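You operate a simulated robot arm through the tools that you are given. There is no shell and no other tool. Be economical: measure what you need, move in short steps, check, and stop when the job is done.

The job below is to be done with a simulated robot arm. You get a single attempt, and the scene is never put back.

JOB
Put the pulley on the top of the low bench away on the top of the long bench. Take the spanner from the top of the low bench and put it on the shelf of the green bench. Put the torque wrench from the top of the green bench on the top of the short bench. Take the pin on the top of the square bench and put it away on the top of the long bench. Fetch the cloth from the top of the sump bench and set it on top of the grey flange on the top of the green bench. Put one of the injectors from the top of the sump bench on the white bearing there. Put the 6.0 mm shim from the top of the sump bench on the silver large plate there and the 5.0 mm shim on the silver small plate there. The order is free.

It is judged by the outcome, as a careful person would: the job done as asked, and still so three seconds after it is handed in. It fails if anything else is knocked over, pushed out of place, dropped, spilled or broken. Flat cloth is picked up by pressing the open fingertips on it (5 to 10 N) and closing them slowly along it; thin cloth reads only 2 to 8 mm in the jaws.

ROBOT AND FRAMES
A 7-joint arm with a two-finger parallel gripper on a trunk, on a base that drives. Base frame: it is fixed to the floor where the robot stands at the start and does not move with it; the origin is under the middle of the robot, x ahead of it, y to its left, z up; the surface under the hand at the start is at about z = 500. Units: mm, rad, N and s.
With the tool pointing down near the work surface it reaches from about 440 to 900 mm from the robot's upright axis, wherever it stands. Its first joint turns from -0.297 to 2.199 rad. Places, roughly: bearing (6x6x2 cm) [2800, 6100, 800]; cloth (7x9x3 cm) [2800, 5500, 800]; flange (11x11x6 cm) [3000, 1000, 900]; injector [3250, 6250, 1000]; large plate [3250, 4750, 750]; pin [-8000, 15000, 1000]; pulley (6x6x3 cm) [600, 100, 500]; shelf of the green bench [3000, 1800, 300]; shim [3000, 4750, 750]; small plate (9x8x2 cm) [2900, 4700, 800]; spanner [500, -500, 500]; top of the long bench [-6000, 2800, 900]; top of the short bench [3100, -1700, 900]; torque wrench [2750, 2500, 1000]. Payload 1.57 kg.
Tool frame: the origin (TCP) lies between the finger pads and is the grasp point; the fingertips stand 30 mm ahead of it; z points along the fingers, y is the line along which they close. Largest opening 80 mm; finger width 17, thickness 12; the body of the gripper, 40 by 82 mm, starts 80 mm behind the TCP.
Orientation is that of the tool frame in the base frame, as a unit quaternion [w, x, y, z]. With the fingers straight down and closing along the base's y, the tool's x points along the base's -x, its y along +y and its z along -z.

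CONTROLS
- The arm moves only by the tool servo_tool. Its argument "steps" is a list of rows, each an object (a shift or turn left out is 0, a gripper value left out holds the last) with "xyz": the shift along the tool's x, y, z in mm, a list of three; "rotation": the turn, a rotation vector about the tool's x, y, z in rad, a list of three; "hand": the finger opening in mm, from 0 to 80. In form: [{"xyz": [x, y, z], "rotation": [wx, wy, wz], "hand": hand}, ...]. A call has 1 to 12 rows; each row shifts and turns the commanded pose from where the row before left it, along the tool's axes as they then stand. Rows are played at 5 a second. More than 50 mm and 0.15 rad between two rows, or a gripper value outside its range, and nothing of the call is played. Where a pose cannot be reached the arm comes as near as it can. A force on the tool above 40 N (or 10 N above the force at the start of the call, whichever is more), or a blocked arm, ends the call early, and 0.2 s more pass. Each finger travels about 45 mm/s and halts on what it meets, pressing with about 40 N; the grip force reading is that of the motor and also rises with nothing between the fingers. The clock runs only during rows and for 0.2 s after the last one: add rows that do not move to give the fingers time. The reply holds the time, the measured pose of the TCP, the force on the tool along the base axes, the opening and the grip force, in the units named above and with some noise, with the torque about the TCP (base axes, N m) and any sound that the robot's microphone picked up, and new pictures: "views" is both (left out), scene, wrist or none.
- Cameras (640 x 400 px; columns grow to the right, rows downward): "scene" is now at [7.6, -248.3, 1025.7]; the picture's right is [-0.19, -0.98, 0.00], its down [-0.54, 0.10, -0.84] and it looks along [0.82, -0.16, -0.55] (base axes); focal length 290 px, centre (320, 200). "wrist" rides on the gripper at [72, -7, -122] in the tool frame; the picture's right is [0.09, 1.00, 0.00], its down [-0.84, 0.08, -0.54] and it looks along [-0.54, 0.05, 0.84] (tool axes); focal length 238 px, centre (320, 200). There is no depth. A picture from a camera that has moved, and an enlarged one, comes with that camera's place and axes in the base frame and with its lens.
- slide_trunk(by): slides the trunk up (or, below 0, down) by that many mm; the arm and the scene camera ride with it, the base frame stays. It gives what a move gives, with no picture.
- roll_base(legs): drives the robot by 1 to 6 legs, each [ahead, left, turn to the left] in mm, mm and rad, along the robot's own axes; the way and the turn of a leg run together, so that a leg with both is an arc; at most 1500 mm and 3.142 rad a leg. The arm and the cameras ride along, it lands a little off, and it stops where it bumps. It gives what a move gives, and a new picture of the scene camera.
- aim_head(pan, tilt): turns the head with the scene camera to pan (to the left, within 1.902 rad either way) and tilt (down, from -0.506 to 1.204), counted from straight ahead of the robot. It gives what a move gives, and a new picture of the scene camera.
- close_up(camera, box): a new picture of the part [left, top, right, bottom] of that camera's present view, enlarged. The clock stands still meanwhile.
- finish_job(): hands the job in; it is judged then, once.

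Go step by step. Nothing tells you exact positions but the pictures and the camera data: compare them with the known pose of the tool, close in by small moves and look again before you grip or let go. The budget is 483 turns and 360 pictures, counting those below and the enlarged ones. Unless the task says otherwise, let go and move clear before handing in.

The tools are called after "Call:" as name(argument=value, ...) on one line, values as JSON. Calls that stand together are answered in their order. servo_tool: Moves the arm, as the interface text tells. Its arguments: {"type":"object","properties":{"steps":{"type":"array"},"views":{"type":"string","enum":["both","scene","wrist","none"]}},"required":["steps"]} The other tools are called the same way: slide_trunk (by) slides the trunk up or down; roll_base (legs) drives the base; aim_head (pan, tilt) turns the head that bears the scene camera; close_up (camera, box) takes an enlarged picture of a part of a camera's view; finish_job () hands the job in.

At the start:

```text
time: 0.0
tool_pos: [591.2, -29.5, 786.8]
orientation: [0.0, 0.0, 1.0, -0.001]
ft_force: [0.1, 0.9, -0.2]
wrist_torque: [0.03, -0.02, 0.0]
opening: 80.5
finger_force: 0.0
trunk travel left (down, up): [-400.0, 390.0]
robot x, y, heading: [-0.9, -2.8, -0.002]
head pan, tilt: [-0.19, 0.583]
```

scene: 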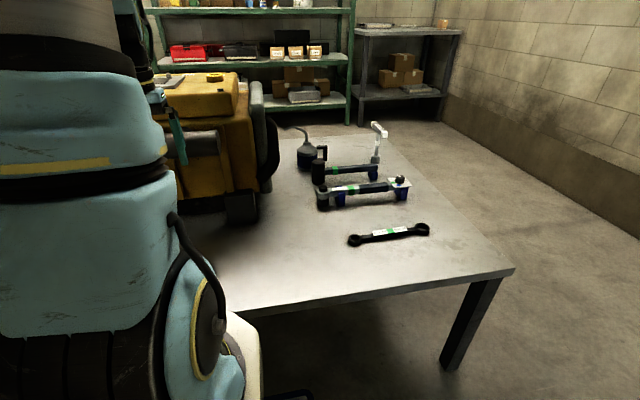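
wrist: 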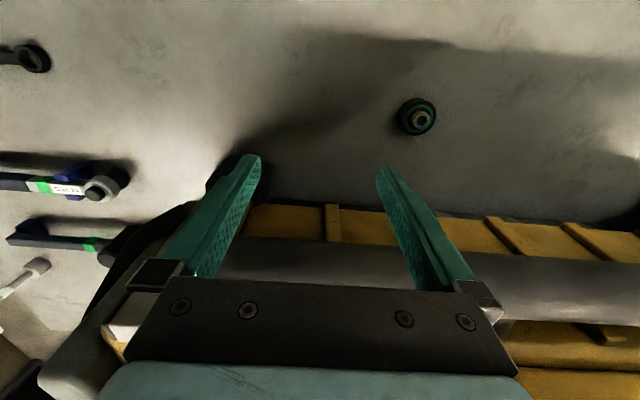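

The pulley seems to be near (600, 130) and the spanner near (575, -555), which is outside the arm's turn range from here. I'll look at the floor to the right before I roll sideways.

Call:
aim_head(pan=-1.2, tilt=0.7)

Call:
close_up(camera="wrist", box=[0, 0, 640, 400])

```text
time: 1.3
tool_pos: [591.5, -29.9, 787.6]
orientation: [0.0, 0.001, 1.0, 0.0]
ft_force: [-0.4, 0.0, -0.2]
wrist_torque: [-0.01, 0.0, 0.02]
opening: 80.0
finger_force: 0.0
trunk travel left (down, up): [-400.0, 390.0]
robot x, y, heading: [1.6, -2.0, -0.002]
head pan, tilt: [-1.201, 0.7]
camera scene: at [-48.9, -310.7, 1015.5], right [-0.93, -0.36, 0.0], down [-0.23, 0.6, -0.77], along [0.28, -0.71, -0.64], focal length 290 px, centre (320, 200)
```

scene: 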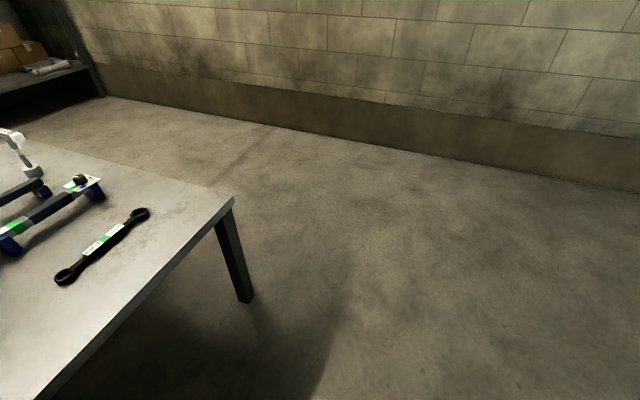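

```text
1.00 times, centred on (320, 200) of wrist (not enlarged: the box is as wide or as high as the picture)
camera zoom: at [518.2, -36.3, 910.0], right [-0.09, 1.0, 0.0], down [0.84, 0.08, 0.54], along [0.54, 0.05, -0.84], focal length 238 px, centre (320, 200)
```

zoom: 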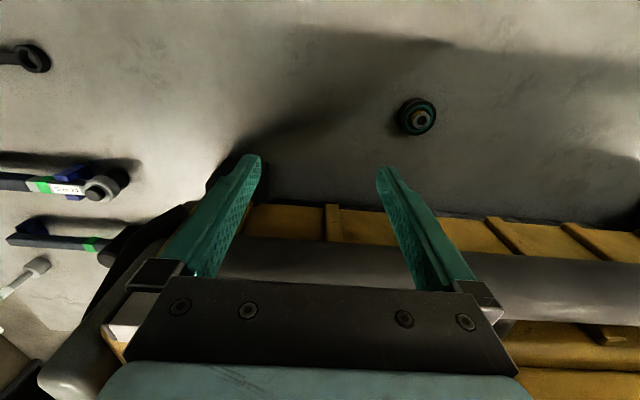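

The floor to the right is clear. The spanner runs along y from about (579, -455) to (588, -657). I'll roll right so it lies straight ahead.

Call:
roll_base(legs=[[0, -580, 0]])

Call:
aim_head(pan=0, tilt=0.7)

```text
time: 4.5
tool_pos: [594.9, -597.2, 787.0]
orientation: [-0.001, -0.005, 1.0, 0.001]
ft_force: [0.9, 0.4, 0.0]
wrist_torque: [0.01, -0.01, 0.02]
opening: 80.2
finger_force: 0.0
trunk travel left (down, up): [-400.0, 390.0]
robot x, y, heading: [2.2, -574.8, 0.014]
head pan, tilt: [-1.201, 0.7]
camera scene: at [-42.6, -884.4, 1015.5], right [-0.93, -0.37, 0.0], down [-0.24, 0.6, -0.76], along [0.28, -0.71, -0.64], focal length 290 px, centre (320, 200)
```

scene: 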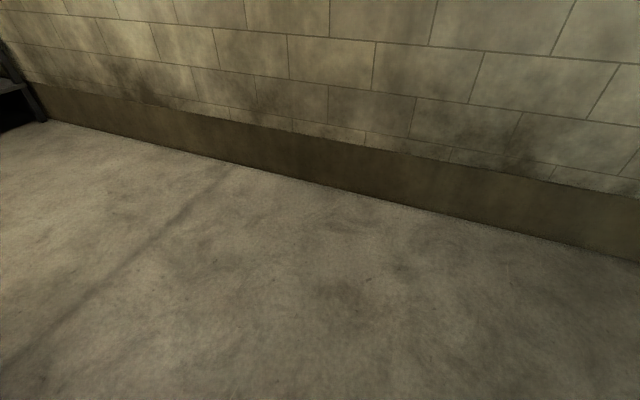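

```text
time: 5.9
tool_pos: [595.5, -596.6, 787.8]
orientation: [0.0, -0.005, 1.0, -0.001]
ft_force: [0.0, 0.3, -0.1]
wrist_torque: [-0.03, 0.04, -0.02]
opening: 80.2
finger_force: 0.1
trunk travel left (down, up): [-400.0, 390.0]
robot x, y, heading: [2.6, -572.1, 0.009]
head pan, tilt: [0.0, 0.7]
camera scene: at [10.8, -804.7, 1015.5], right [0.01, -1.0, 0.0], down [-0.64, -0.01, -0.76], along [0.76, 0.01, -0.64], focal length 290 px, centre (320, 200)
```

scene: 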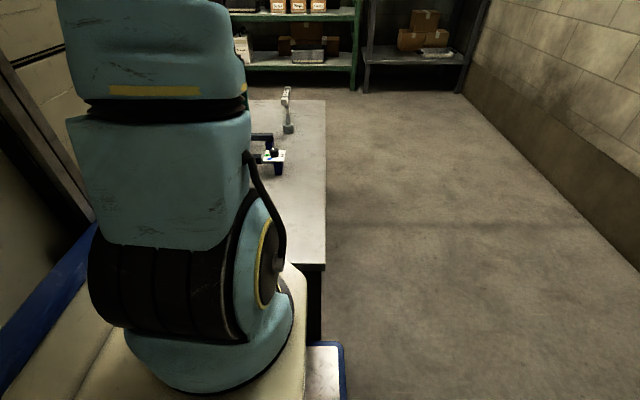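

The arm hides the bench, so I'll use the wrist camera. I'll turn the tool a quarter so it can close along x.

Call:
servo_tool(steps=[{"xyz": [1, 4, 5], "rotation": [0, 0, 0.143]}, {"xyz": [1, 4, 5], "rotation": [0, 0, 0.143]}, {"rotation": [0, 0, 0.143]}, {"rotation": [0, 0, 0.143]}, {"rotation": [0, 0, 0.143]}, {"rotation": [0, 0, 0.143]}, {"rotation": [0, 0, 0.143]}, {"rotation": [0, 0, 0.143]}, {"rotation": [0, 0, 0.143]}, {"rotation": [0, 0, 0.143]}, {"rotation": [0, 0, 0.143]}], views="wrist")

```text
time: 8.3
tool_pos: [593.1, -588.8, 778.3]
orientation: [-0.001, 0.704, 0.71, 0.0]
ft_force: [-0.2, 0.0, -0.5]
wrist_torque: [-0.01, -0.01, 0.03]
opening: 80.1
finger_force: 0.0
trunk travel left (down, up): [-400.0, 390.0]
robot x, y, heading: [4.6, -572.3, 0.012]
head pan, tilt: [0.0, 0.7]
camera wrist: at [585.0, -517.3, 899.9], right [1.0, 0.1, 0.0], down [0.08, -0.84, 0.54], along [0.05, -0.54, -0.84], focal length 238 px, centre (320, 200)
```

wrist: 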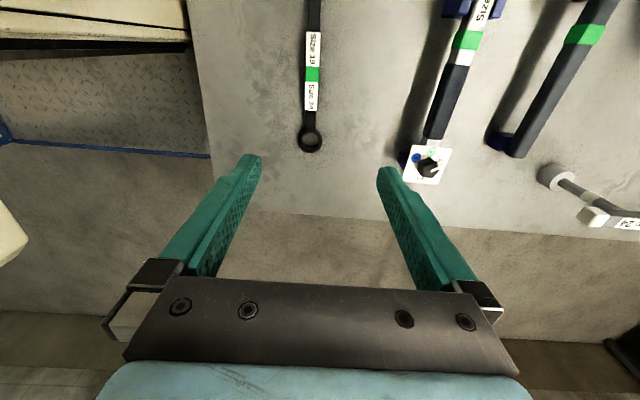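

The spanner's middle is near (575, -553), tilted slightly. I'll line up and descend.

Call:
servo_tool(steps=[{"xyz": [36, -19, 20], "rotation": [0, 0, -0.067]}, {"xyz": [0, 0, 45]}, {"xyz": [0, 0, 45]}, {"xyz": [0, 0, 45]}, {"xyz": [0, 0, 45]}, {}], views="wrist")

```text
time: 9.7
tool_pos: [571.4, -551.8, 575.9]
orientation: [0.0, 0.679, 0.734, 0.0]
ft_force: [0.9, -0.3, 0.1]
wrist_torque: [0.01, 0.01, -0.02]
opening: 80.1
finger_force: 0.1
trunk travel left (down, up): [-400.0, 390.0]
robot x, y, heading: [6.6, -578.9, 0.005]
head pan, tilt: [0.0, 0.7]
camera wrist: at [559.1, -479.6, 698.8], right [0.99, 0.17, 0.0], down [0.14, -0.83, 0.54], along [0.09, -0.53, -0.84], focal length 238 px, centre (320, 200)
```

wrist: 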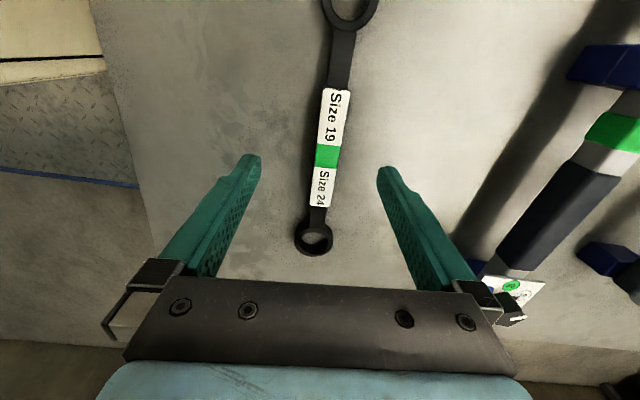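

The spanner's middle is at about (576, -554). I'll make a small correction, descend and grip.

Call:
servo_tool(steps=[{"xyz": [-2, 5, 15], "rotation": [0, 0, 0.04]}, {"xyz": [0, 0, 15]}, {"xyz": [0, 0, 9]}, {}], views="wrist")

```text
time: 10.7
tool_pos: [578.9, -554.3, 537.8]
orientation: [0.0, 0.694, 0.72, 0.0]
ft_force: [0.2, -0.9, 1.3]
wrist_torque: [0.02, 0.03, 0.0]
opening: 79.8
finger_force: 0.0
trunk travel left (down, up): [-400.0, 390.0]
robot x, y, heading: [5.4, -572.0, 0.011]
head pan, tilt: [0.0, 0.7]
camera wrist: at [568.5, -482.0, 660.7], right [0.99, 0.13, 0.0], down [0.11, -0.83, 0.54], along [0.07, -0.54, -0.84], focal length 238 px, centre (320, 200)
```

wrist: 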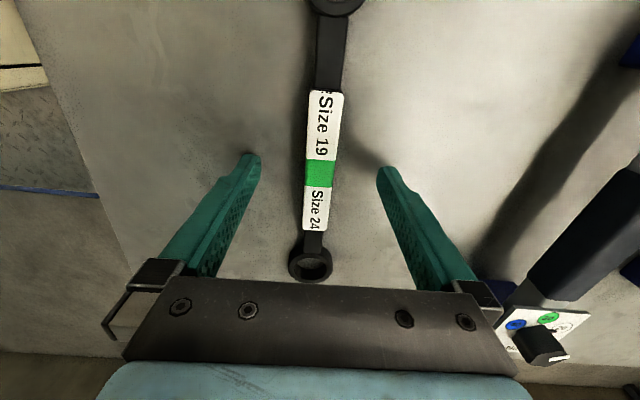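

Call:
servo_tool(steps=[{"xyz": [0, 0, 3]}, {"xyz": [0, 0, 2]}, {"hand": 40}, {"hand": 20}, {"hand": 0}, {"hand": 0}, {"hand": 0}, {"hand": 0}], views="wrist")

```text
time: 12.5
tool_pos: [578.5, -553.1, 534.4]
orientation: [0.0, 0.694, 0.72, 0.0]
ft_force: [-1.7, 0.1, 0.1]
wrist_torque: [0.01, 0.03, 0.06]
opening: 19.5
finger_force: 33.7
trunk travel left (down, up): [-400.0, 390.0]
robot x, y, heading: [4.2, -574.6, 0.013]
head pan, tilt: [0.0, 0.7]
camera wrist: at [568.6, -482.1, 655.9], right [0.99, 0.13, 0.0], down [0.11, -0.83, 0.54], along [0.07, -0.54, -0.84], focal length 238 px, centre (320, 200)
```

wrist: 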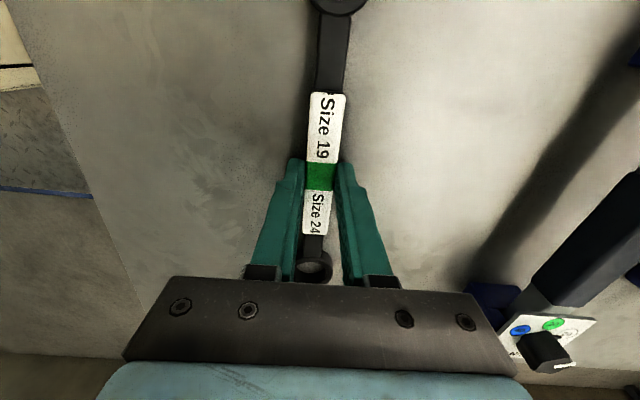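

Gripped, with an opening of 19.5 mm. I'll lift straight up.

Call:
servo_tool(steps=[{"xyz": [0, 0, -30]}, {"xyz": [0, 0, -50]}, {"xyz": [0, 0, -50]}, {"xyz": [0, 0, -50]}, {"xyz": [0, 0, -50]}, {}], views="wrist")

Call:
aim_head(pan=-0.3, tilt=0.2)

```text
time: 13.9
tool_pos: [577.8, -553.0, 763.6]
orientation: [0.001, 0.694, 0.72, 0.002]
ft_force: [0.1, 0.6, 0.0]
wrist_torque: [0.0, 0.03, -0.03]
opening: 0.0
finger_force: 21.0
trunk travel left (down, up): [-400.0, 390.0]
robot x, y, heading: [1.7, -573.6, 0.008]
head pan, tilt: [0.0, 0.7]
camera wrist: at [568.4, -481.3, 886.7], right [0.99, 0.13, 0.0], down [0.11, -0.83, 0.54], along [0.07, -0.54, -0.84], focal length 238 px, centre (320, 200)
```

wrist: 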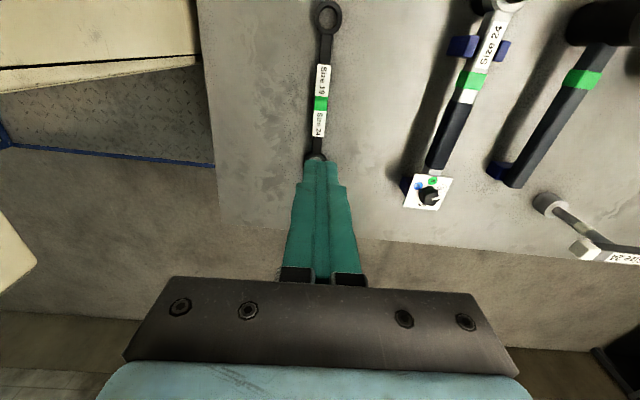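

```text
time: 14.9
tool_pos: [578.1, -553.7, 763.2]
orientation: [0.0, 0.694, 0.72, 0.0]
ft_force: [-0.2, 0.0, -0.7]
wrist_torque: [-0.02, -0.01, -0.02]
opening: 0.0
finger_force: 21.1
trunk travel left (down, up): [-400.0, 390.0]
robot x, y, heading: [2.9, -569.1, 0.013]
head pan, tilt: [-0.3, 0.201]
camera scene: at [15.1, -832.1, 1060.8], right [-0.29, -0.96, 0.0], down [-0.19, 0.06, -0.98], along [0.94, -0.28, -0.2], focal length 290 px, centre (320, 200)
```

scene: 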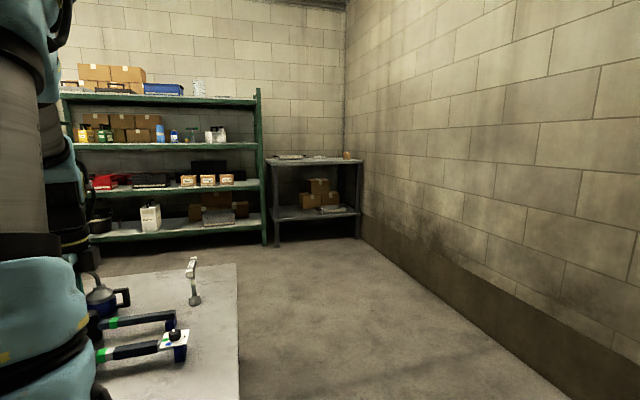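

The spanner slipped because the tips were gripping too high, but it still lies in the same place. I'll go down to light contact and grip deeper.

Call:
servo_tool(steps=[{"xyz": [0, 0, 50], "hand": 60}, {"xyz": [0, 0, 50], "hand": 60}, {"xyz": [0, 0, 50]}, {"xyz": [0, 0, 50]}, {"xyz": [0, 0, 20]}, {"xyz": [0, 0, 7]}, {}], views="wrist")

Call:
servo_tool(steps=[{"xyz": [0, 0, 2]}, {"xyz": [0, 0, 2]}, {}], views="none")

```text
time: 16.5
tool_pos: [577.1, -555.3, 536.1]
orientation: [0.0, 0.695, 0.719, 0.0]
ft_force: [-0.1, 0.0, 0.1]
wrist_torque: [-0.01, -0.02, 0.04]
opening: 60.1
finger_force: 0.1
trunk travel left (down, up): [-400.0, 390.0]
robot x, y, heading: [3.1, -575.9, 0.013]
head pan, tilt: [-0.3, 0.201]
camera wrist: at [567.2, -482.8, 658.6], right [0.99, 0.13, 0.0], down [0.11, -0.83, 0.54], along [0.07, -0.54, -0.84], focal length 238 px, centre (320, 200)
```

wrist: 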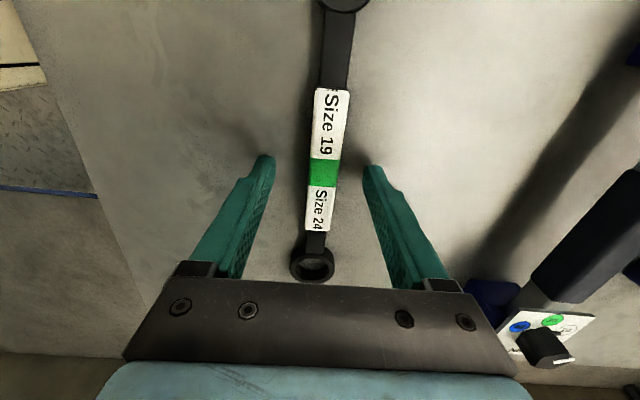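

```text
time: 17.3
tool_pos: [577.6, -553.5, 530.8]
orientation: [-0.001, 0.694, 0.72, -0.001]
ft_force: [0.0, 0.2, -0.2]
wrist_torque: [0.03, -0.02, 0.03]
opening: 60.0
finger_force: 0.1
trunk travel left (down, up): [-400.0, 390.0]
robot x, y, heading: [3.6, -576.8, 0.01]
head pan, tilt: [-0.3, 0.201]
```

Call:
servo_tool(steps=[{"xyz": [0, 0, 2]}, {"xyz": [0, 0, 2]}, {}], views="none")

```text
time: 18.1
tool_pos: [579.6, -555.1, 530.1]
orientation: [0.001, 0.694, 0.72, 0.001]
ft_force: [-2.4, -0.5, 34.7]
wrist_torque: [-0.07, 1.3, -0.02]
opening: 61.8
finger_force: 1.1
trunk travel left (down, up): [-400.0, 390.0]
robot x, y, heading: [1.3, -574.4, 0.01]
head pan, tilt: [-0.3, 0.201]
```

Contact comes at 530. I'll back off slightly and grip.

Call:
servo_tool(steps=[{"xyz": [0, 0, -3]}, {"hand": 30}, {"hand": 10}, {"hand": 0}, {"hand": 0}, {"hand": 0}, {"xyz": [0, 0, -10]}, {"xyz": [0, 0, -20]}, {}], views="wrist")

```text
time: 20.1
tool_pos: [577.6, -554.8, 560.0]
orientation: [0.0, 0.694, 0.72, -0.001]
ft_force: [-0.6, -0.5, -2.3]
wrist_torque: [0.0, -0.01, 0.01]
opening: 19.4
finger_force: 33.6
trunk travel left (down, up): [-400.0, 390.0]
robot x, y, heading: [3.6, -575.2, 0.009]
head pan, tilt: [-0.3, 0.201]
camera wrist: at [567.7, -482.7, 684.0], right [0.99, 0.13, 0.0], down [0.11, -0.83, 0.54], along [0.07, -0.54, -0.84], focal length 238 px, centre (320, 200)
```

wrist: 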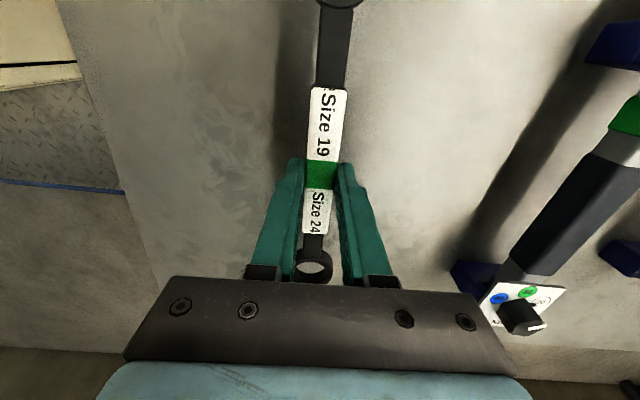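

It's held now. I'll lift it and look around for the green bench.

Call:
servo_tool(steps=[{"xyz": [0, 0, -45]}, {"xyz": [0, 0, -45]}, {"xyz": [0, 0, -45]}, {"xyz": [0, 0, -45]}, {"xyz": [0, 0, -45]}, {"xyz": [0, 0, -45]}, {}], views="none")

Call:
aim_head(pan=0.8, tilt=0.2)

Call:
aim_head(pan=1.6, tilt=0.2)

Call:
aim_head(pan=-0.6, tilt=0.4)

```text
time: 21.7
tool_pos: [578.7, -555.5, 831.0]
orientation: [0.0, 0.693, 0.721, 0.0]
ft_force: [-0.6, -0.4, -2.7]
wrist_torque: [-0.01, -0.01, -0.01]
opening: 19.4
finger_force: 33.1
trunk travel left (down, up): [-400.0, 390.0]
robot x, y, heading: [3.4, -571.2, 0.009]
head pan, tilt: [-0.3, 0.201]
```

```text
time: 23.0
tool_pos: [578.5, -555.0, 831.5]
orientation: [0.0, 0.694, 0.72, 0.0]
ft_force: [-0.5, -1.1, -2.7]
wrist_torque: [-0.03, 0.0, 0.02]
opening: 19.6
finger_force: 33.0
trunk travel left (down, up): [-400.0, 390.0]
robot x, y, heading: [6.6, -574.6, 0.013]
head pan, tilt: [0.799, 0.201]
camera scene: at [-9.8, -738.1, 1060.9], right [0.72, -0.69, 0.0], down [-0.14, -0.14, -0.98], along [0.68, 0.71, -0.2], focal length 290 px, centre (320, 200)
```

scene: 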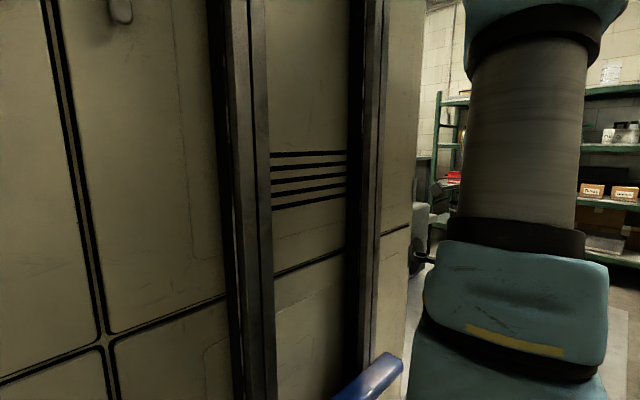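

```text
time: 24.1
tool_pos: [578.7, -555.0, 831.2]
orientation: [0.0, 0.693, 0.72, -0.001]
ft_force: [0.6, 0.6, -3.2]
wrist_torque: [0.0, 0.02, -0.02]
opening: 19.6
finger_force: 33.0
trunk travel left (down, up): [-400.0, 390.0]
robot x, y, heading: [1.7, -573.4, 0.011]
head pan, tilt: [1.6, 0.201]
camera scene: at [-77.8, -712.5, 1060.9], right [1.0, 0.04, 0.0], down [0.01, -0.2, -0.98], along [-0.04, 0.98, -0.2], focal length 290 px, centre (320, 200)
```

scene: 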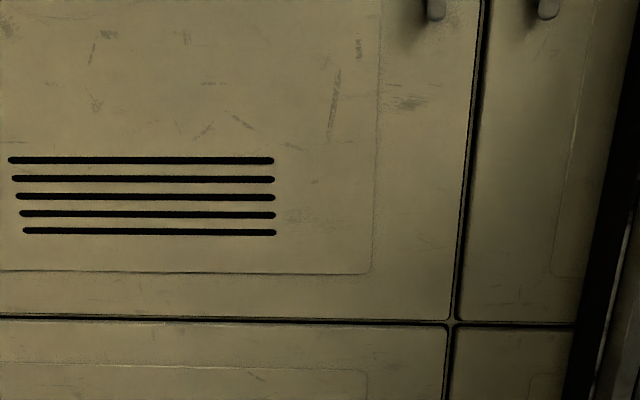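

```text
time: 26.2
tool_pos: [578.8, -554.6, 831.8]
orientation: [0.001, 0.694, 0.72, 0.001]
ft_force: [-1.0, 0.2, -3.1]
wrist_torque: [-0.06, 0.01, -0.01]
opening: 19.6
finger_force: 33.5
trunk travel left (down, up): [-400.0, 390.0]
robot x, y, heading: [5.5, -572.7, 0.013]
head pan, tilt: [-0.6, 0.4]
camera scene: at [2.9, -857.1, 1042.3], right [-0.56, -0.83, 0.0], down [-0.32, 0.22, -0.92], along [0.77, -0.51, -0.39], focal length 290 px, centre (320, 200)
```

scene: 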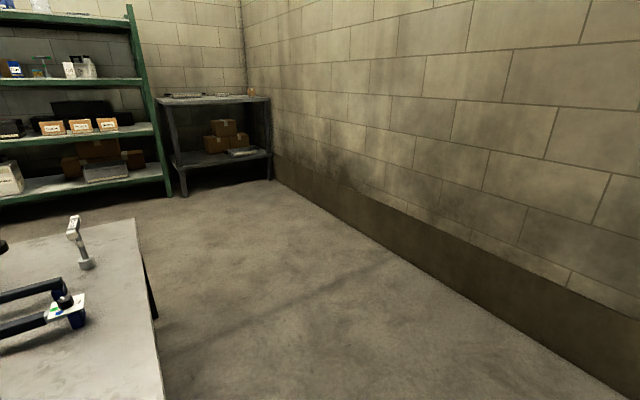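

The spanner is held. The corridor on the right is free (bench edge at y ≈ -800, wall at y ≈ -2060), and the aisle beyond the bench runs from x 1340 to about 2750. I'll tuck the arm in and drive around.

Call:
servo_tool(steps=[{"xyz": [0, -40, -10]}, {"xyz": [0, -40, -10]}, {"xyz": [0, -40, -10]}, {}], views="none")

Call:
roll_base(legs=[[0, -800, 0], [1000, 0, 0], [950, 0, 0]])

Call:
aim_head(pan=0.5, tilt=0.3)

```text
time: 27.2
tool_pos: [456.6, -557.9, 860.9]
orientation: [0.0, 0.694, 0.72, 0.0]
ft_force: [0.0, -0.1, -2.6]
wrist_torque: [0.01, 0.02, -0.02]
opening: 19.6
finger_force: 33.7
trunk travel left (down, up): [-400.0, 390.0]
robot x, y, heading: [1.7, -574.4, 0.009]
head pan, tilt: [-0.6, 0.4]
```

```text
time: 40.7
tool_pos: [2381.3, -1375.6, 861.3]
orientation: [0.0, 0.699, 0.715, 0.001]
ft_force: [1.1, 1.0, -2.6]
wrist_torque: [-0.01, -0.05, 0.01]
opening: 19.5
finger_force: 33.9
trunk travel left (down, up): [-400.0, 390.0]
robot x, y, heading: [1931.0, -1382.9, -0.002]
head pan, tilt: [-0.6, 0.4]
camera scene: at [1923.3, -1668.2, 1042.3], right [-0.57, -0.82, 0.0], down [-0.32, 0.22, -0.92], along [0.76, -0.52, -0.39], focal length 290 px, centre (320, 200)
```

scene: 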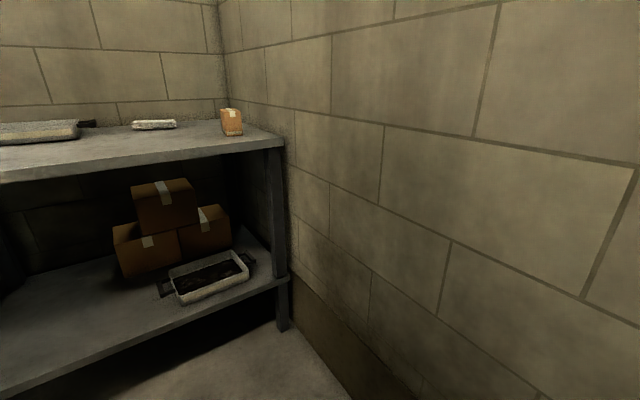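

```text
time: 42.0
tool_pos: [2382.3, -1376.1, 860.7]
orientation: [0.0, 0.699, 0.715, 0.0]
ft_force: [-0.5, 0.0, -2.7]
wrist_torque: [-0.02, 0.03, 0.02]
opening: 19.6
finger_force: 33.5
trunk travel left (down, up): [-400.0, 390.0]
robot x, y, heading: [1922.2, -1385.6, -0.005]
head pan, tilt: [0.499, 0.3]
camera scene: at [1929.1, -1571.3, 1051.6], right [0.48, -0.88, 0.0], down [-0.26, -0.14, -0.96], along [0.84, 0.45, -0.3], focal length 290 px, centre (320, 200)
```

scene: 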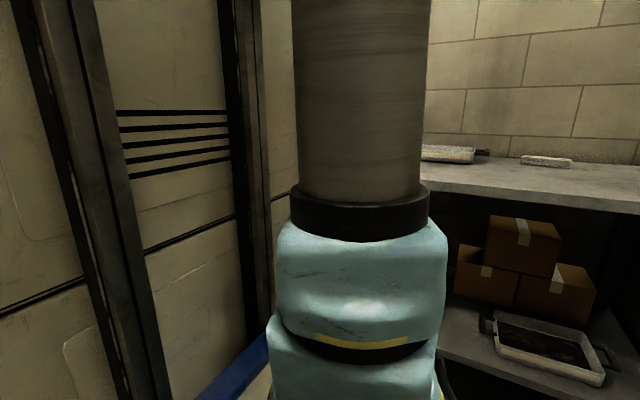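

Facing +x, the robot's body hides the left side. I'll turn to face +y so the camera sees along the aisle.

Call:
roll_base(legs=[[0, 0, 1.571]])

Call:
aim_head(pan=-0.4, tilt=0.25)

```text
time: 46.2
tool_pos: [1922.5, -929.6, 860.8]
orientation: [-0.001, -0.007, 1.0, 0.0]
ft_force: [0.6, 0.2, -2.6]
wrist_torque: [0.03, 0.01, 0.01]
opening: 19.5
finger_force: 33.4
trunk travel left (down, up): [-400.0, 390.0]
robot x, y, heading: [1927.8, -1385.3, 1.552]
head pan, tilt: [0.499, 0.3]
camera scene: at [2112.8, -1386.1, 1051.6], right [0.88, 0.47, 0.0], down [0.14, -0.26, -0.96], along [-0.45, 0.84, -0.3], focal length 290 px, centre (320, 200)
```

scene: 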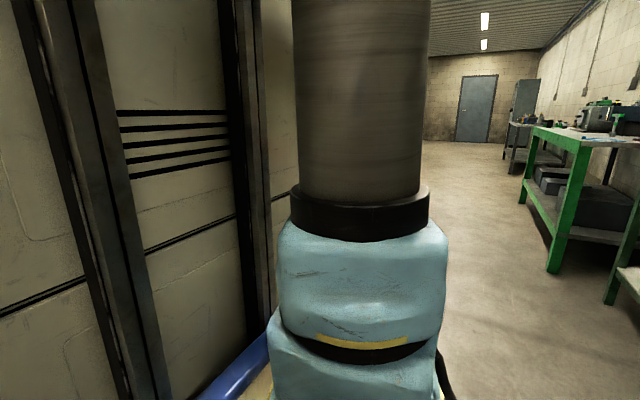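

```text
time: 47.4
tool_pos: [1922.3, -929.8, 860.7]
orientation: [0.0, -0.006, 1.0, 0.0]
ft_force: [0.4, -0.1, -2.6]
wrist_torque: [0.0, 0.04, 0.01]
opening: 19.8
finger_force: 33.4
trunk travel left (down, up): [-400.0, 390.0]
robot x, y, heading: [1929.5, -1380.7, 1.558]
head pan, tilt: [-0.4, 0.25]
camera scene: at [2193.8, -1383.0, 1056.3], right [0.92, -0.4, 0.0], down [-0.1, -0.23, -0.97], along [0.39, 0.89, -0.25], focal length 290 px, centre (320, 200)
```

scene: 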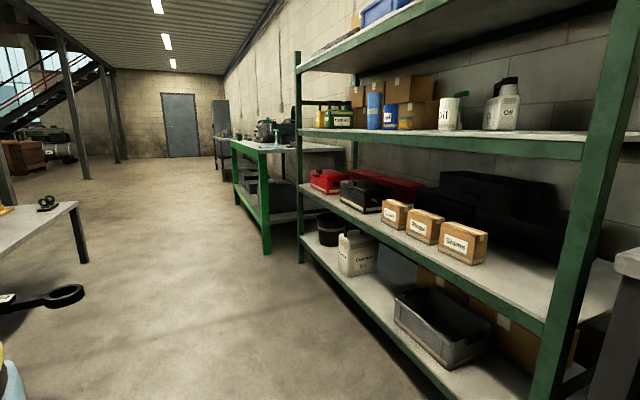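

The green bench lies past the rack, with its front leg at about (2695, 960) and the aisle clear. I'll drive ahead.

Call:
roll_base(legs=[[1500, 0, 0], [1000, 0, 0]])

Call:
aim_head(pan=-0.9, tilt=0.5)

```text
time: 59.7
tool_pos: [1980.8, 1578.4, 861.0]
orientation: [0.0, -0.002, 1.0, 0.001]
ft_force: [-0.2, -0.4, -2.8]
wrist_torque: [0.03, -0.01, 0.01]
opening: 19.8
finger_force: 33.3
trunk travel left (down, up): [-400.0, 390.0]
robot x, y, heading: [1980.2, 1126.6, 1.546]
head pan, tilt: [-0.4, 0.25]
camera scene: at [2248.3, 1122.8, 1056.3], right [0.91, -0.41, 0.0], down [-0.1, -0.23, -0.97], along [0.4, 0.88, -0.25], focal length 290 px, centre (320, 200)
```

scene: 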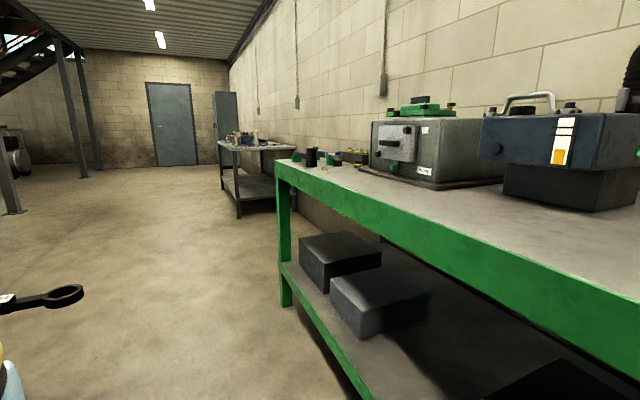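

```text
time: 60.6
tool_pos: [1979.3, 1578.0, 860.3]
orientation: [0.0, -0.003, 1.0, 0.0]
ft_force: [0.5, -0.3, -2.5]
wrist_torque: [0.0, 0.0, 0.02]
opening: 19.6
finger_force: 33.4
trunk travel left (down, up): [-400.0, 390.0]
robot x, y, heading: [1981.4, 1124.9, 1.556]
head pan, tilt: [-0.901, 0.499]
camera scene: at [2282.6, 1092.7, 1033.2], right [0.61, -0.8, 0.0], down [-0.38, -0.29, -0.88], along [0.7, 0.53, -0.48], focal length 290 px, centre (320, 200)
```

scene: 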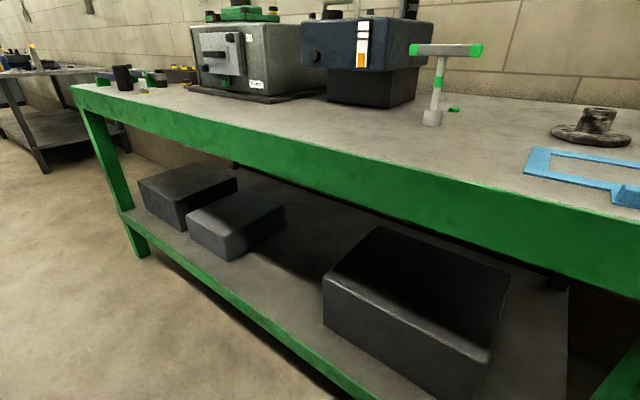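

The bench front is at x ≈ 2645, with the top at about 855 and the shelf at about 300. The shelf is free around y 1450–1830. I'll turn to face the bench, strafe to it, and check the arm's shape.

Call:
roll_base(legs=[[0, 0, -1.55], [0, 430, 0]])

Call:
aim_head(pan=0.2, tilt=-0.1)

Call:
aim_head(pan=-0.1, tilt=0.6)

```text
time: 67.0
tool_pos: [2416.4, 1592.9, 861.8]
orientation: [-0.001, 0.684, 0.729, 0.0]
ft_force: [0.3, 0.6, -2.7]
wrist_torque: [0.0, 0.01, -0.01]
opening: 19.5
finger_force: 33.3
trunk travel left (down, up): [-400.0, 390.0]
robot x, y, heading: [1963.7, 1565.5, 0.037]
head pan, tilt: [-0.901, 0.499]
camera scene: at [1951.7, 1261.2, 1033.2], right [-0.76, -0.65, 0.0], down [-0.31, 0.36, -0.88], along [0.57, -0.67, -0.48], focal length 290 px, centre (320, 200)
```

scene: 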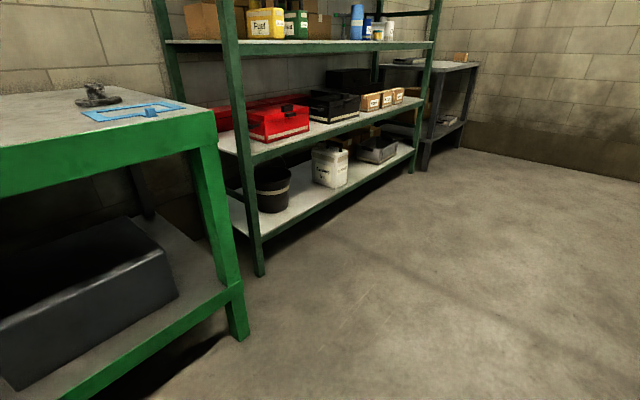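

```text
time: 68.3
tool_pos: [2416.1, 1592.2, 860.5]
orientation: [0.0, 0.684, 0.729, 0.0]
ft_force: [1.2, -0.6, -2.5]
wrist_torque: [0.0, 0.02, 0.02]
opening: 19.9
finger_force: 33.5
trunk travel left (down, up): [-400.0, 390.0]
robot x, y, heading: [1964.4, 1565.0, 0.039]
head pan, tilt: [0.201, -0.099]
camera scene: at [1977.1, 1350.9, 1088.1], right [0.24, -0.97, 0.0], down [0.1, 0.02, -1.0], along [0.97, 0.24, 0.1], focal length 290 px, centre (320, 200)
```

scene: 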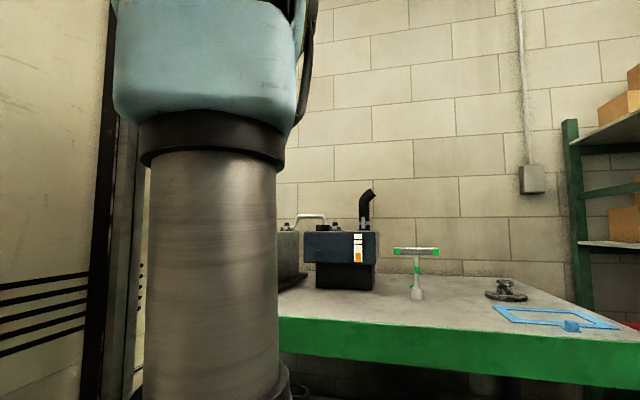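

```text
time: 69.4
tool_pos: [2416.1, 1593.5, 862.3]
orientation: [0.0, 0.684, 0.729, 0.0]
ft_force: [-0.1, 0.0, -1.6]
wrist_torque: [-0.03, 0.02, 0.0]
opening: 19.3
finger_force: 33.7
trunk travel left (down, up): [-400.0, 390.0]
robot x, y, heading: [1965.0, 1566.8, 0.044]
head pan, tilt: [-0.099, 0.6]
camera scene: at [1980.7, 1325.0, 1024.2], right [-0.06, -1.0, 0.0], down [-0.56, 0.03, -0.83], along [0.82, -0.05, -0.56], focal length 290 px, centre (320, 200)
```

scene: 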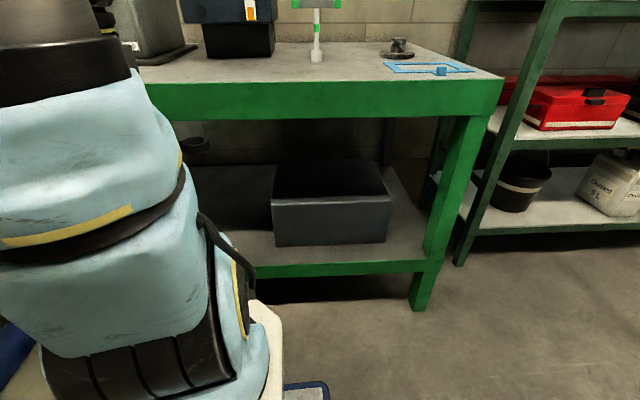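

The arm stands tall, so I'll lower the trunk fully to get the forearm shallow before reaching under the bench top.

Call:
slide_trunk(by=-395)

Call:
aim_head(pan=0.15, tilt=0.3)

Call:
close_up(camera="wrist", box=[0, 0, 640, 400])

```text
time: 73.2
tool_pos: [2416.8, 1592.3, 465.8]
orientation: [0.0, 0.684, 0.729, 0.0]
ft_force: [0.3, -0.6, -2.6]
wrist_torque: [-0.04, -0.01, 0.0]
opening: 19.4
finger_force: 33.6
trunk travel left (down, up): [-5.0, 785.0]
robot x, y, heading: [1963.4, 1567.2, 0.036]
head pan, tilt: [-0.099, 0.6]
```

```text
time: 74.0
tool_pos: [2416.3, 1593.3, 465.7]
orientation: [0.0, 0.684, 0.729, -0.001]
ft_force: [0.0, -0.2, -2.9]
wrist_torque: [0.01, 0.01, -0.01]
opening: 19.7
finger_force: 33.4
trunk travel left (down, up): [-5.0, 785.0]
robot x, y, heading: [1961.0, 1566.0, 0.039]
head pan, tilt: [0.15, 0.3]
camera scene: at [1984.2, 1347.8, 656.5], right [0.19, -0.98, 0.0], down [-0.29, -0.06, -0.95], along [0.94, 0.18, -0.3], focal length 290 px, centre (320, 200)
```

scene: 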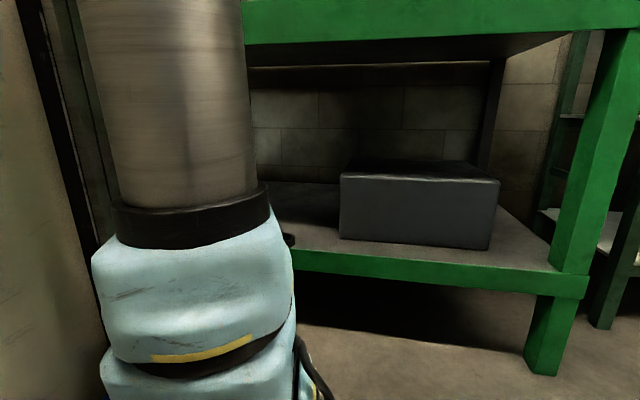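

```text
1.00 times, centred on (320, 200) of wrist (not enlarged: the box is as wide or as high as the picture)
camera zoom: at [2404.4, 1664.2, 588.8], right [0.99, 0.16, 0.0], down [0.13, -0.83, 0.54], along [0.08, -0.54, -0.84], focal length 238 px, centre (320, 200)
```

zoom: 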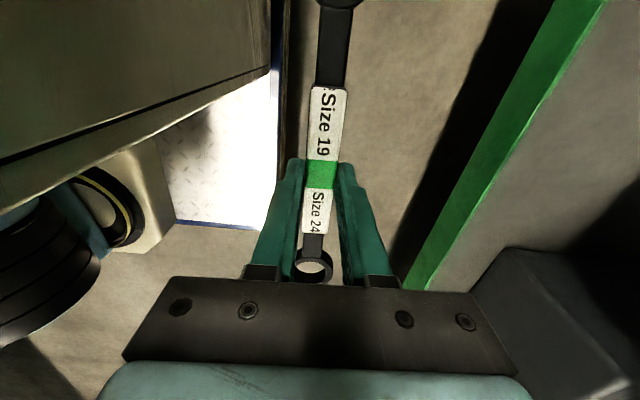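

I'll tilt the fingers forward 0.3 rad, lower to about 400, and approach the shelf edge.

Call:
servo_tool(steps=[{"xyz": [40, 0, 25]}, {"xyz": [0, 0, 40]}, {"rotation": [-0.15, 0, 0]}, {"rotation": [-0.15, 0, 0]}, {"xyz": [0, 38.2, 11.8]}, {"xyz": [0, 38.2, 11.8]}, {"xyz": [0, 38.2, 11.8]}, {}], views="both")

```text
time: 75.8
tool_pos: [2533.0, 1641.9, 403.2]
orientation: [0.103, 0.675, 0.722, 0.11]
ft_force: [0.2, -0.9, -2.4]
wrist_torque: [0.0, 0.03, 0.0]
opening: 19.7
finger_force: 33.1
trunk travel left (down, up): [-5.0, 785.0]
robot x, y, heading: [1963.4, 1561.2, 0.039]
head pan, tilt: [0.15, 0.3]
camera scene: at [1984.1, 1347.9, 656.5], right [0.19, -0.98, 0.0], down [-0.29, -0.06, -0.96], along [0.94, 0.18, -0.3], focal length 290 px, centre (320, 200)
camera wrist: at [2485.8, 1710.5, 518.2], right [0.94, 0.16, 0.29], down [-0.03, -0.84, 0.54], along [0.33, -0.52, -0.79], focal length 238 px, centre (320, 200)
```

scene: 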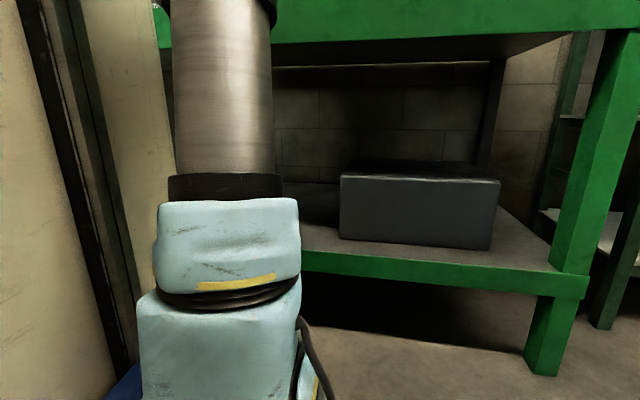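
wrist: 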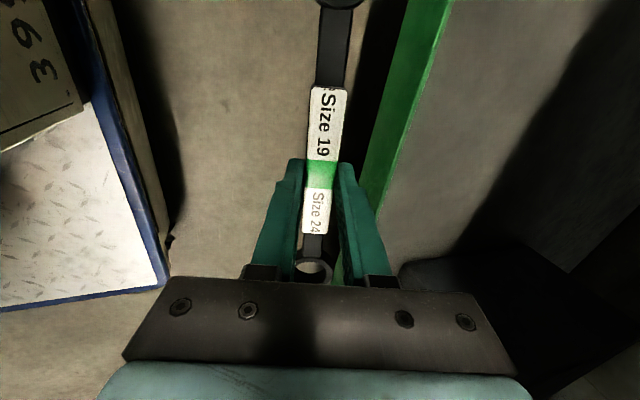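

The fit looks fine. I'll move on 174 mm over the shelf.

Call:
servo_tool(steps=[{"xyz": [0, 41.5, 12.9]}, {"xyz": [0, 41.5, 12.9]}, {"xyz": [0, 41.5, 12.9]}, {"xyz": [0, 41.5, 12.9]}, {}], views="both")

```text
time: 77.0
tool_pos: [2705.8, 1653.3, 401.8]
orientation: [0.101, 0.676, 0.722, 0.109]
ft_force: [-0.2, -0.3, -3.2]
wrist_torque: [-0.02, 0.03, -0.01]
opening: 19.8
finger_force: 33.7
trunk travel left (down, up): [-5.0, 785.0]
robot x, y, heading: [1964.2, 1561.3, 0.038]
head pan, tilt: [0.15, 0.3]
camera scene: at [1984.1, 1347.8, 656.6], right [0.19, -0.98, 0.0], down [-0.29, -0.06, -0.96], along [0.94, 0.18, -0.3], focal length 290 px, centre (320, 200)
camera wrist: at [2658.0, 1721.7, 516.9], right [0.94, 0.15, 0.29], down [-0.03, -0.84, 0.54], along [0.33, -0.52, -0.79], focal length 238 px, centre (320, 200)
```

scene: 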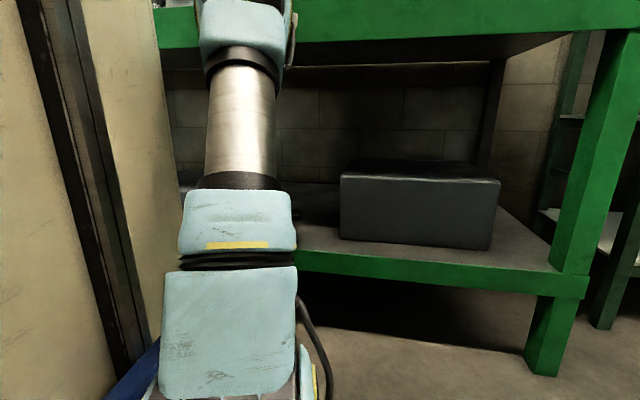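
wrist: 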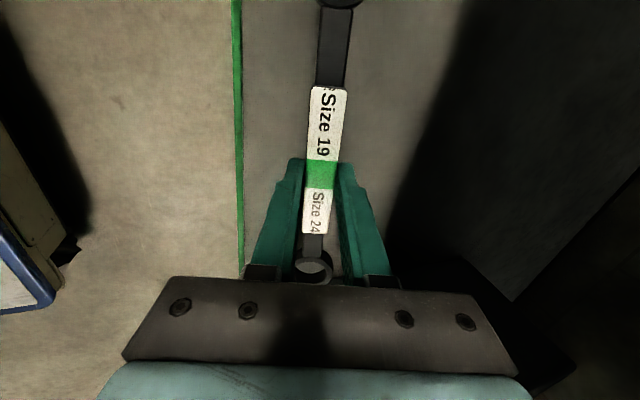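

Call:
servo_tool(steps=[{"xyz": [0, -7.4, 23.9]}, {"xyz": [0, -7.4, 23.9]}, {}], views="wrist")

```text
time: 77.8
tool_pos: [2706.1, 1651.5, 351.6]
orientation: [0.102, 0.676, 0.721, 0.11]
ft_force: [-0.6, -0.7, -1.7]
wrist_torque: [-0.04, 0.04, -0.02]
opening: 19.5
finger_force: 33.6
trunk travel left (down, up): [-5.0, 785.0]
robot x, y, heading: [1962.2, 1568.1, 0.039]
head pan, tilt: [0.15, 0.3]
camera wrist: at [2658.5, 1721.1, 466.1], right [0.94, 0.15, 0.29], down [-0.03, -0.84, 0.54], along [0.33, -0.52, -0.79], focal length 238 px, centre (320, 200)
```

wrist: 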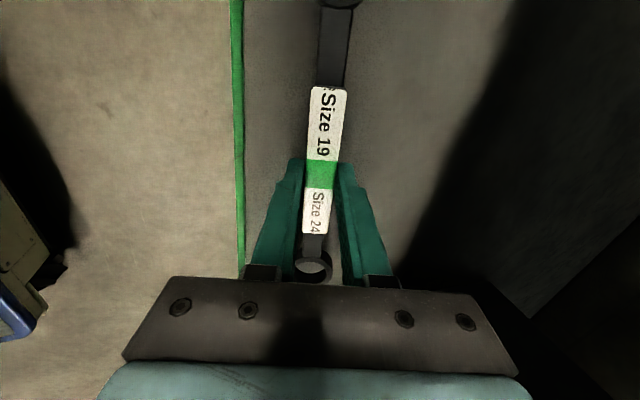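

Call:
servo_tool(steps=[{"xyz": [0, -1.2, 3.8]}, {"xyz": [0, -1.2, 3.8]}, {}], views="none")

Call:
servo_tool(steps=[{"xyz": [0, -0.9, 2.9]}, {}], views="none")

Call:
servo_tool(steps=[{"xyz": [0, -0.9, 2.9]}, {}], views="none")

```text
time: 78.6
tool_pos: [2704.6, 1651.8, 343.6]
orientation: [0.102, 0.676, 0.721, 0.109]
ft_force: [0.6, 0.4, -2.3]
wrist_torque: [0.0, 0.04, 0.0]
opening: 19.7
finger_force: 33.9
trunk travel left (down, up): [-5.0, 785.0]
robot x, y, heading: [1964.3, 1566.2, 0.044]
head pan, tilt: [0.15, 0.3]
```

```text
time: 79.2
tool_pos: [2707.1, 1652.3, 339.3]
orientation: [0.102, 0.676, 0.721, 0.109]
ft_force: [-0.9, 0.5, -3.3]
wrist_torque: [-0.02, 0.05, -0.01]
opening: 20.0
finger_force: 33.4
trunk travel left (down, up): [-5.0, 785.0]
robot x, y, heading: [1961.3, 1563.4, 0.043]
head pan, tilt: [0.15, 0.3]
```

```text
time: 79.8
tool_pos: [2706.6, 1652.3, 335.9]
orientation: [0.103, 0.676, 0.722, 0.11]
ft_force: [0.1, -0.1, -3.0]
wrist_torque: [-0.02, -0.01, -0.02]
opening: 19.7
finger_force: 33.2
trunk travel left (down, up): [-5.0, 785.0]
robot x, y, heading: [1964.6, 1563.6, 0.037]
head pan, tilt: [0.15, 0.3]
```

Call:
servo_tool(steps=[{"xyz": [0, -0.9, 2.9]}, {}], views="none")

Call:
servo_tool(steps=[{"xyz": [0, -0.9, 2.9]}, {}], views="none")

Call:
servo_tool(steps=[{"xyz": [0, -0.9, 2.9]}, {}], views="none")

```text
time: 80.4
tool_pos: [2707.8, 1652.8, 334.2]
orientation: [0.103, 0.676, 0.721, 0.109]
ft_force: [-6.4, -0.8, 14.7]
wrist_torque: [-0.86, 0.35, -0.17]
opening: 19.5
finger_force: 33.8
trunk travel left (down, up): [-5.0, 785.0]
robot x, y, heading: [1964.8, 1565.5, 0.04]
head pan, tilt: [0.15, 0.3]
```

```text
time: 80.9
tool_pos: [2705.9, 1651.8, 334.6]
orientation: [0.103, 0.676, 0.721, 0.111]
ft_force: [-8.7, -3.6, 16.5]
wrist_torque: [-0.04, 0.57, 0.06]
opening: 19.3
finger_force: 33.6
trunk travel left (down, up): [-5.0, 785.0]
robot x, y, heading: [1963.1, 1563.8, 0.038]
head pan, tilt: [0.15, 0.3]
stopped in row 2: the force on the tool passed its limit at 42 N (the readings are from after the stop); the commanded pose is now the measured one
```

```text
time: 81.3
tool_pos: [2707.1, 1652.5, 334.9]
orientation: [0.106, 0.676, 0.72, 0.112]
ft_force: [-7.7, -3.5, 15.2]
wrist_torque: [-0.17, 0.53, 0.05]
opening: 19.7
finger_force: 33.2
trunk travel left (down, up): [-5.0, 785.0]
robot x, y, heading: [1961.6, 1562.5, 0.04]
head pan, tilt: [0.15, 0.3]
stopped in row 2: the force on the tool passed its limit at 44 N (the readings are from after the stop); the commanded pose is now the measured one
```

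The spanner touches the shelf at 335. I'll ease up 2 mm and open gently.

Call:
servo_tool(steps=[{"xyz": [0, 0.6, -2]}, {"xyz": [0, 0.6, -1.5], "hand": 26}, {"xyz": [0, 0.3, -1], "hand": 32}, {"hand": 34}, {"hand": 34}], views="wrist")

```text
time: 82.5
tool_pos: [2707.5, 1651.3, 338.0]
orientation: [0.105, 0.676, 0.721, 0.113]
ft_force: [-0.7, 0.4, -0.7]
wrist_torque: [0.0, 0.02, -0.07]
opening: 34.1
finger_force: 0.0
trunk travel left (down, up): [-5.0, 785.0]
robot x, y, heading: [1963.4, 1562.4, 0.036]
head pan, tilt: [0.15, 0.3]
camera wrist: at [2659.0, 1721.2, 453.1], right [0.94, 0.15, 0.3], down [-0.04, -0.84, 0.54], along [0.34, -0.52, -0.79], focal length 238 px, centre (320, 200)
```

wrist: 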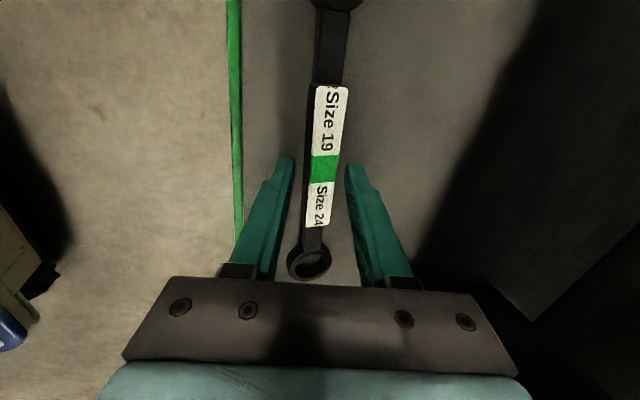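

The spanner is down on the shelf. I'll withdraw along the tool axis, then back out.

Call:
servo_tool(steps=[{"xyz": [0, 0, -30]}, {"xyz": [0, 0, -40]}, {"xyz": [0, -41.5, -12.9]}, {"xyz": [0, -41.5, -12.9]}, {"xyz": [0, -41.5, -12.9]}, {"xyz": [0, -41.5, -12.9]}, {"xyz": [0, -41.5, -12.9]}, {"xyz": [0, -20, -6], "rotation": [0.15, 0, 0]}, {"rotation": [0.15, 0, 0]}, {}], views="wrist")

Call:
slide_trunk(by=785)

Call:
aim_head(pan=-0.1, tilt=0.5)

```text
time: 84.7
tool_pos: [2446.5, 1637.9, 406.6]
orientation: [0.002, 0.681, 0.732, 0.004]
ft_force: [0.6, 0.9, -0.1]
wrist_torque: [-0.03, 0.02, -0.04]
opening: 33.9
finger_force: 0.0
trunk travel left (down, up): [-5.0, 785.0]
robot x, y, heading: [1962.1, 1563.4, 0.035]
head pan, tilt: [0.15, 0.3]
camera wrist: at [2434.2, 1708.1, 530.0], right [0.99, 0.16, 0.01], down [0.13, -0.83, 0.54], along [0.09, -0.53, -0.84], focal length 238 px, centre (320, 200)
```

wrist: 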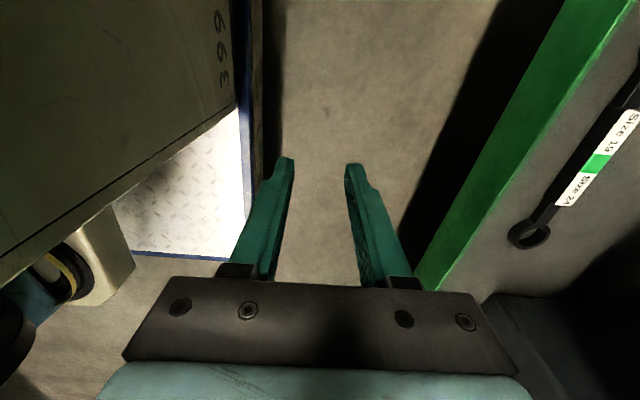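

```text
refused: 785 is not a number from -400 to 400
```

```text
time: 85.5
tool_pos: [2448.0, 1634.9, 405.1]
orientation: [0.001, 0.684, 0.73, 0.002]
ft_force: [0.6, -0.3, -0.4]
wrist_torque: [0.02, 0.01, 0.01]
opening: 33.7
finger_force: 0.0
trunk travel left (down, up): [-5.0, 785.0]
robot x, y, heading: [1965.1, 1564.0, 0.038]
head pan, tilt: [-0.099, 0.499]
camera scene: at [1983.0, 1324.8, 638.3], right [-0.06, -1.0, 0.0], down [-0.48, 0.03, -0.88], along [0.88, -0.05, -0.48], focal length 290 px, centre (320, 200)
```

scene: 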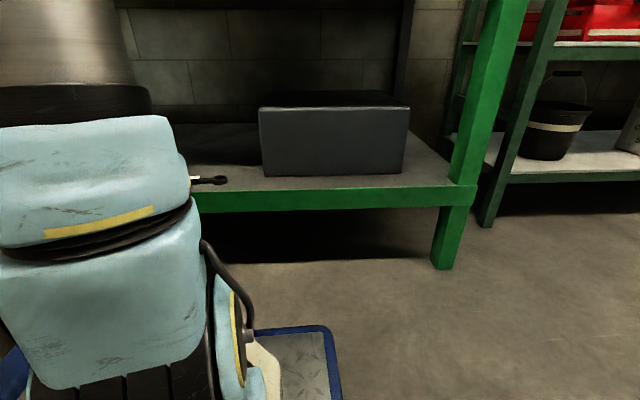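

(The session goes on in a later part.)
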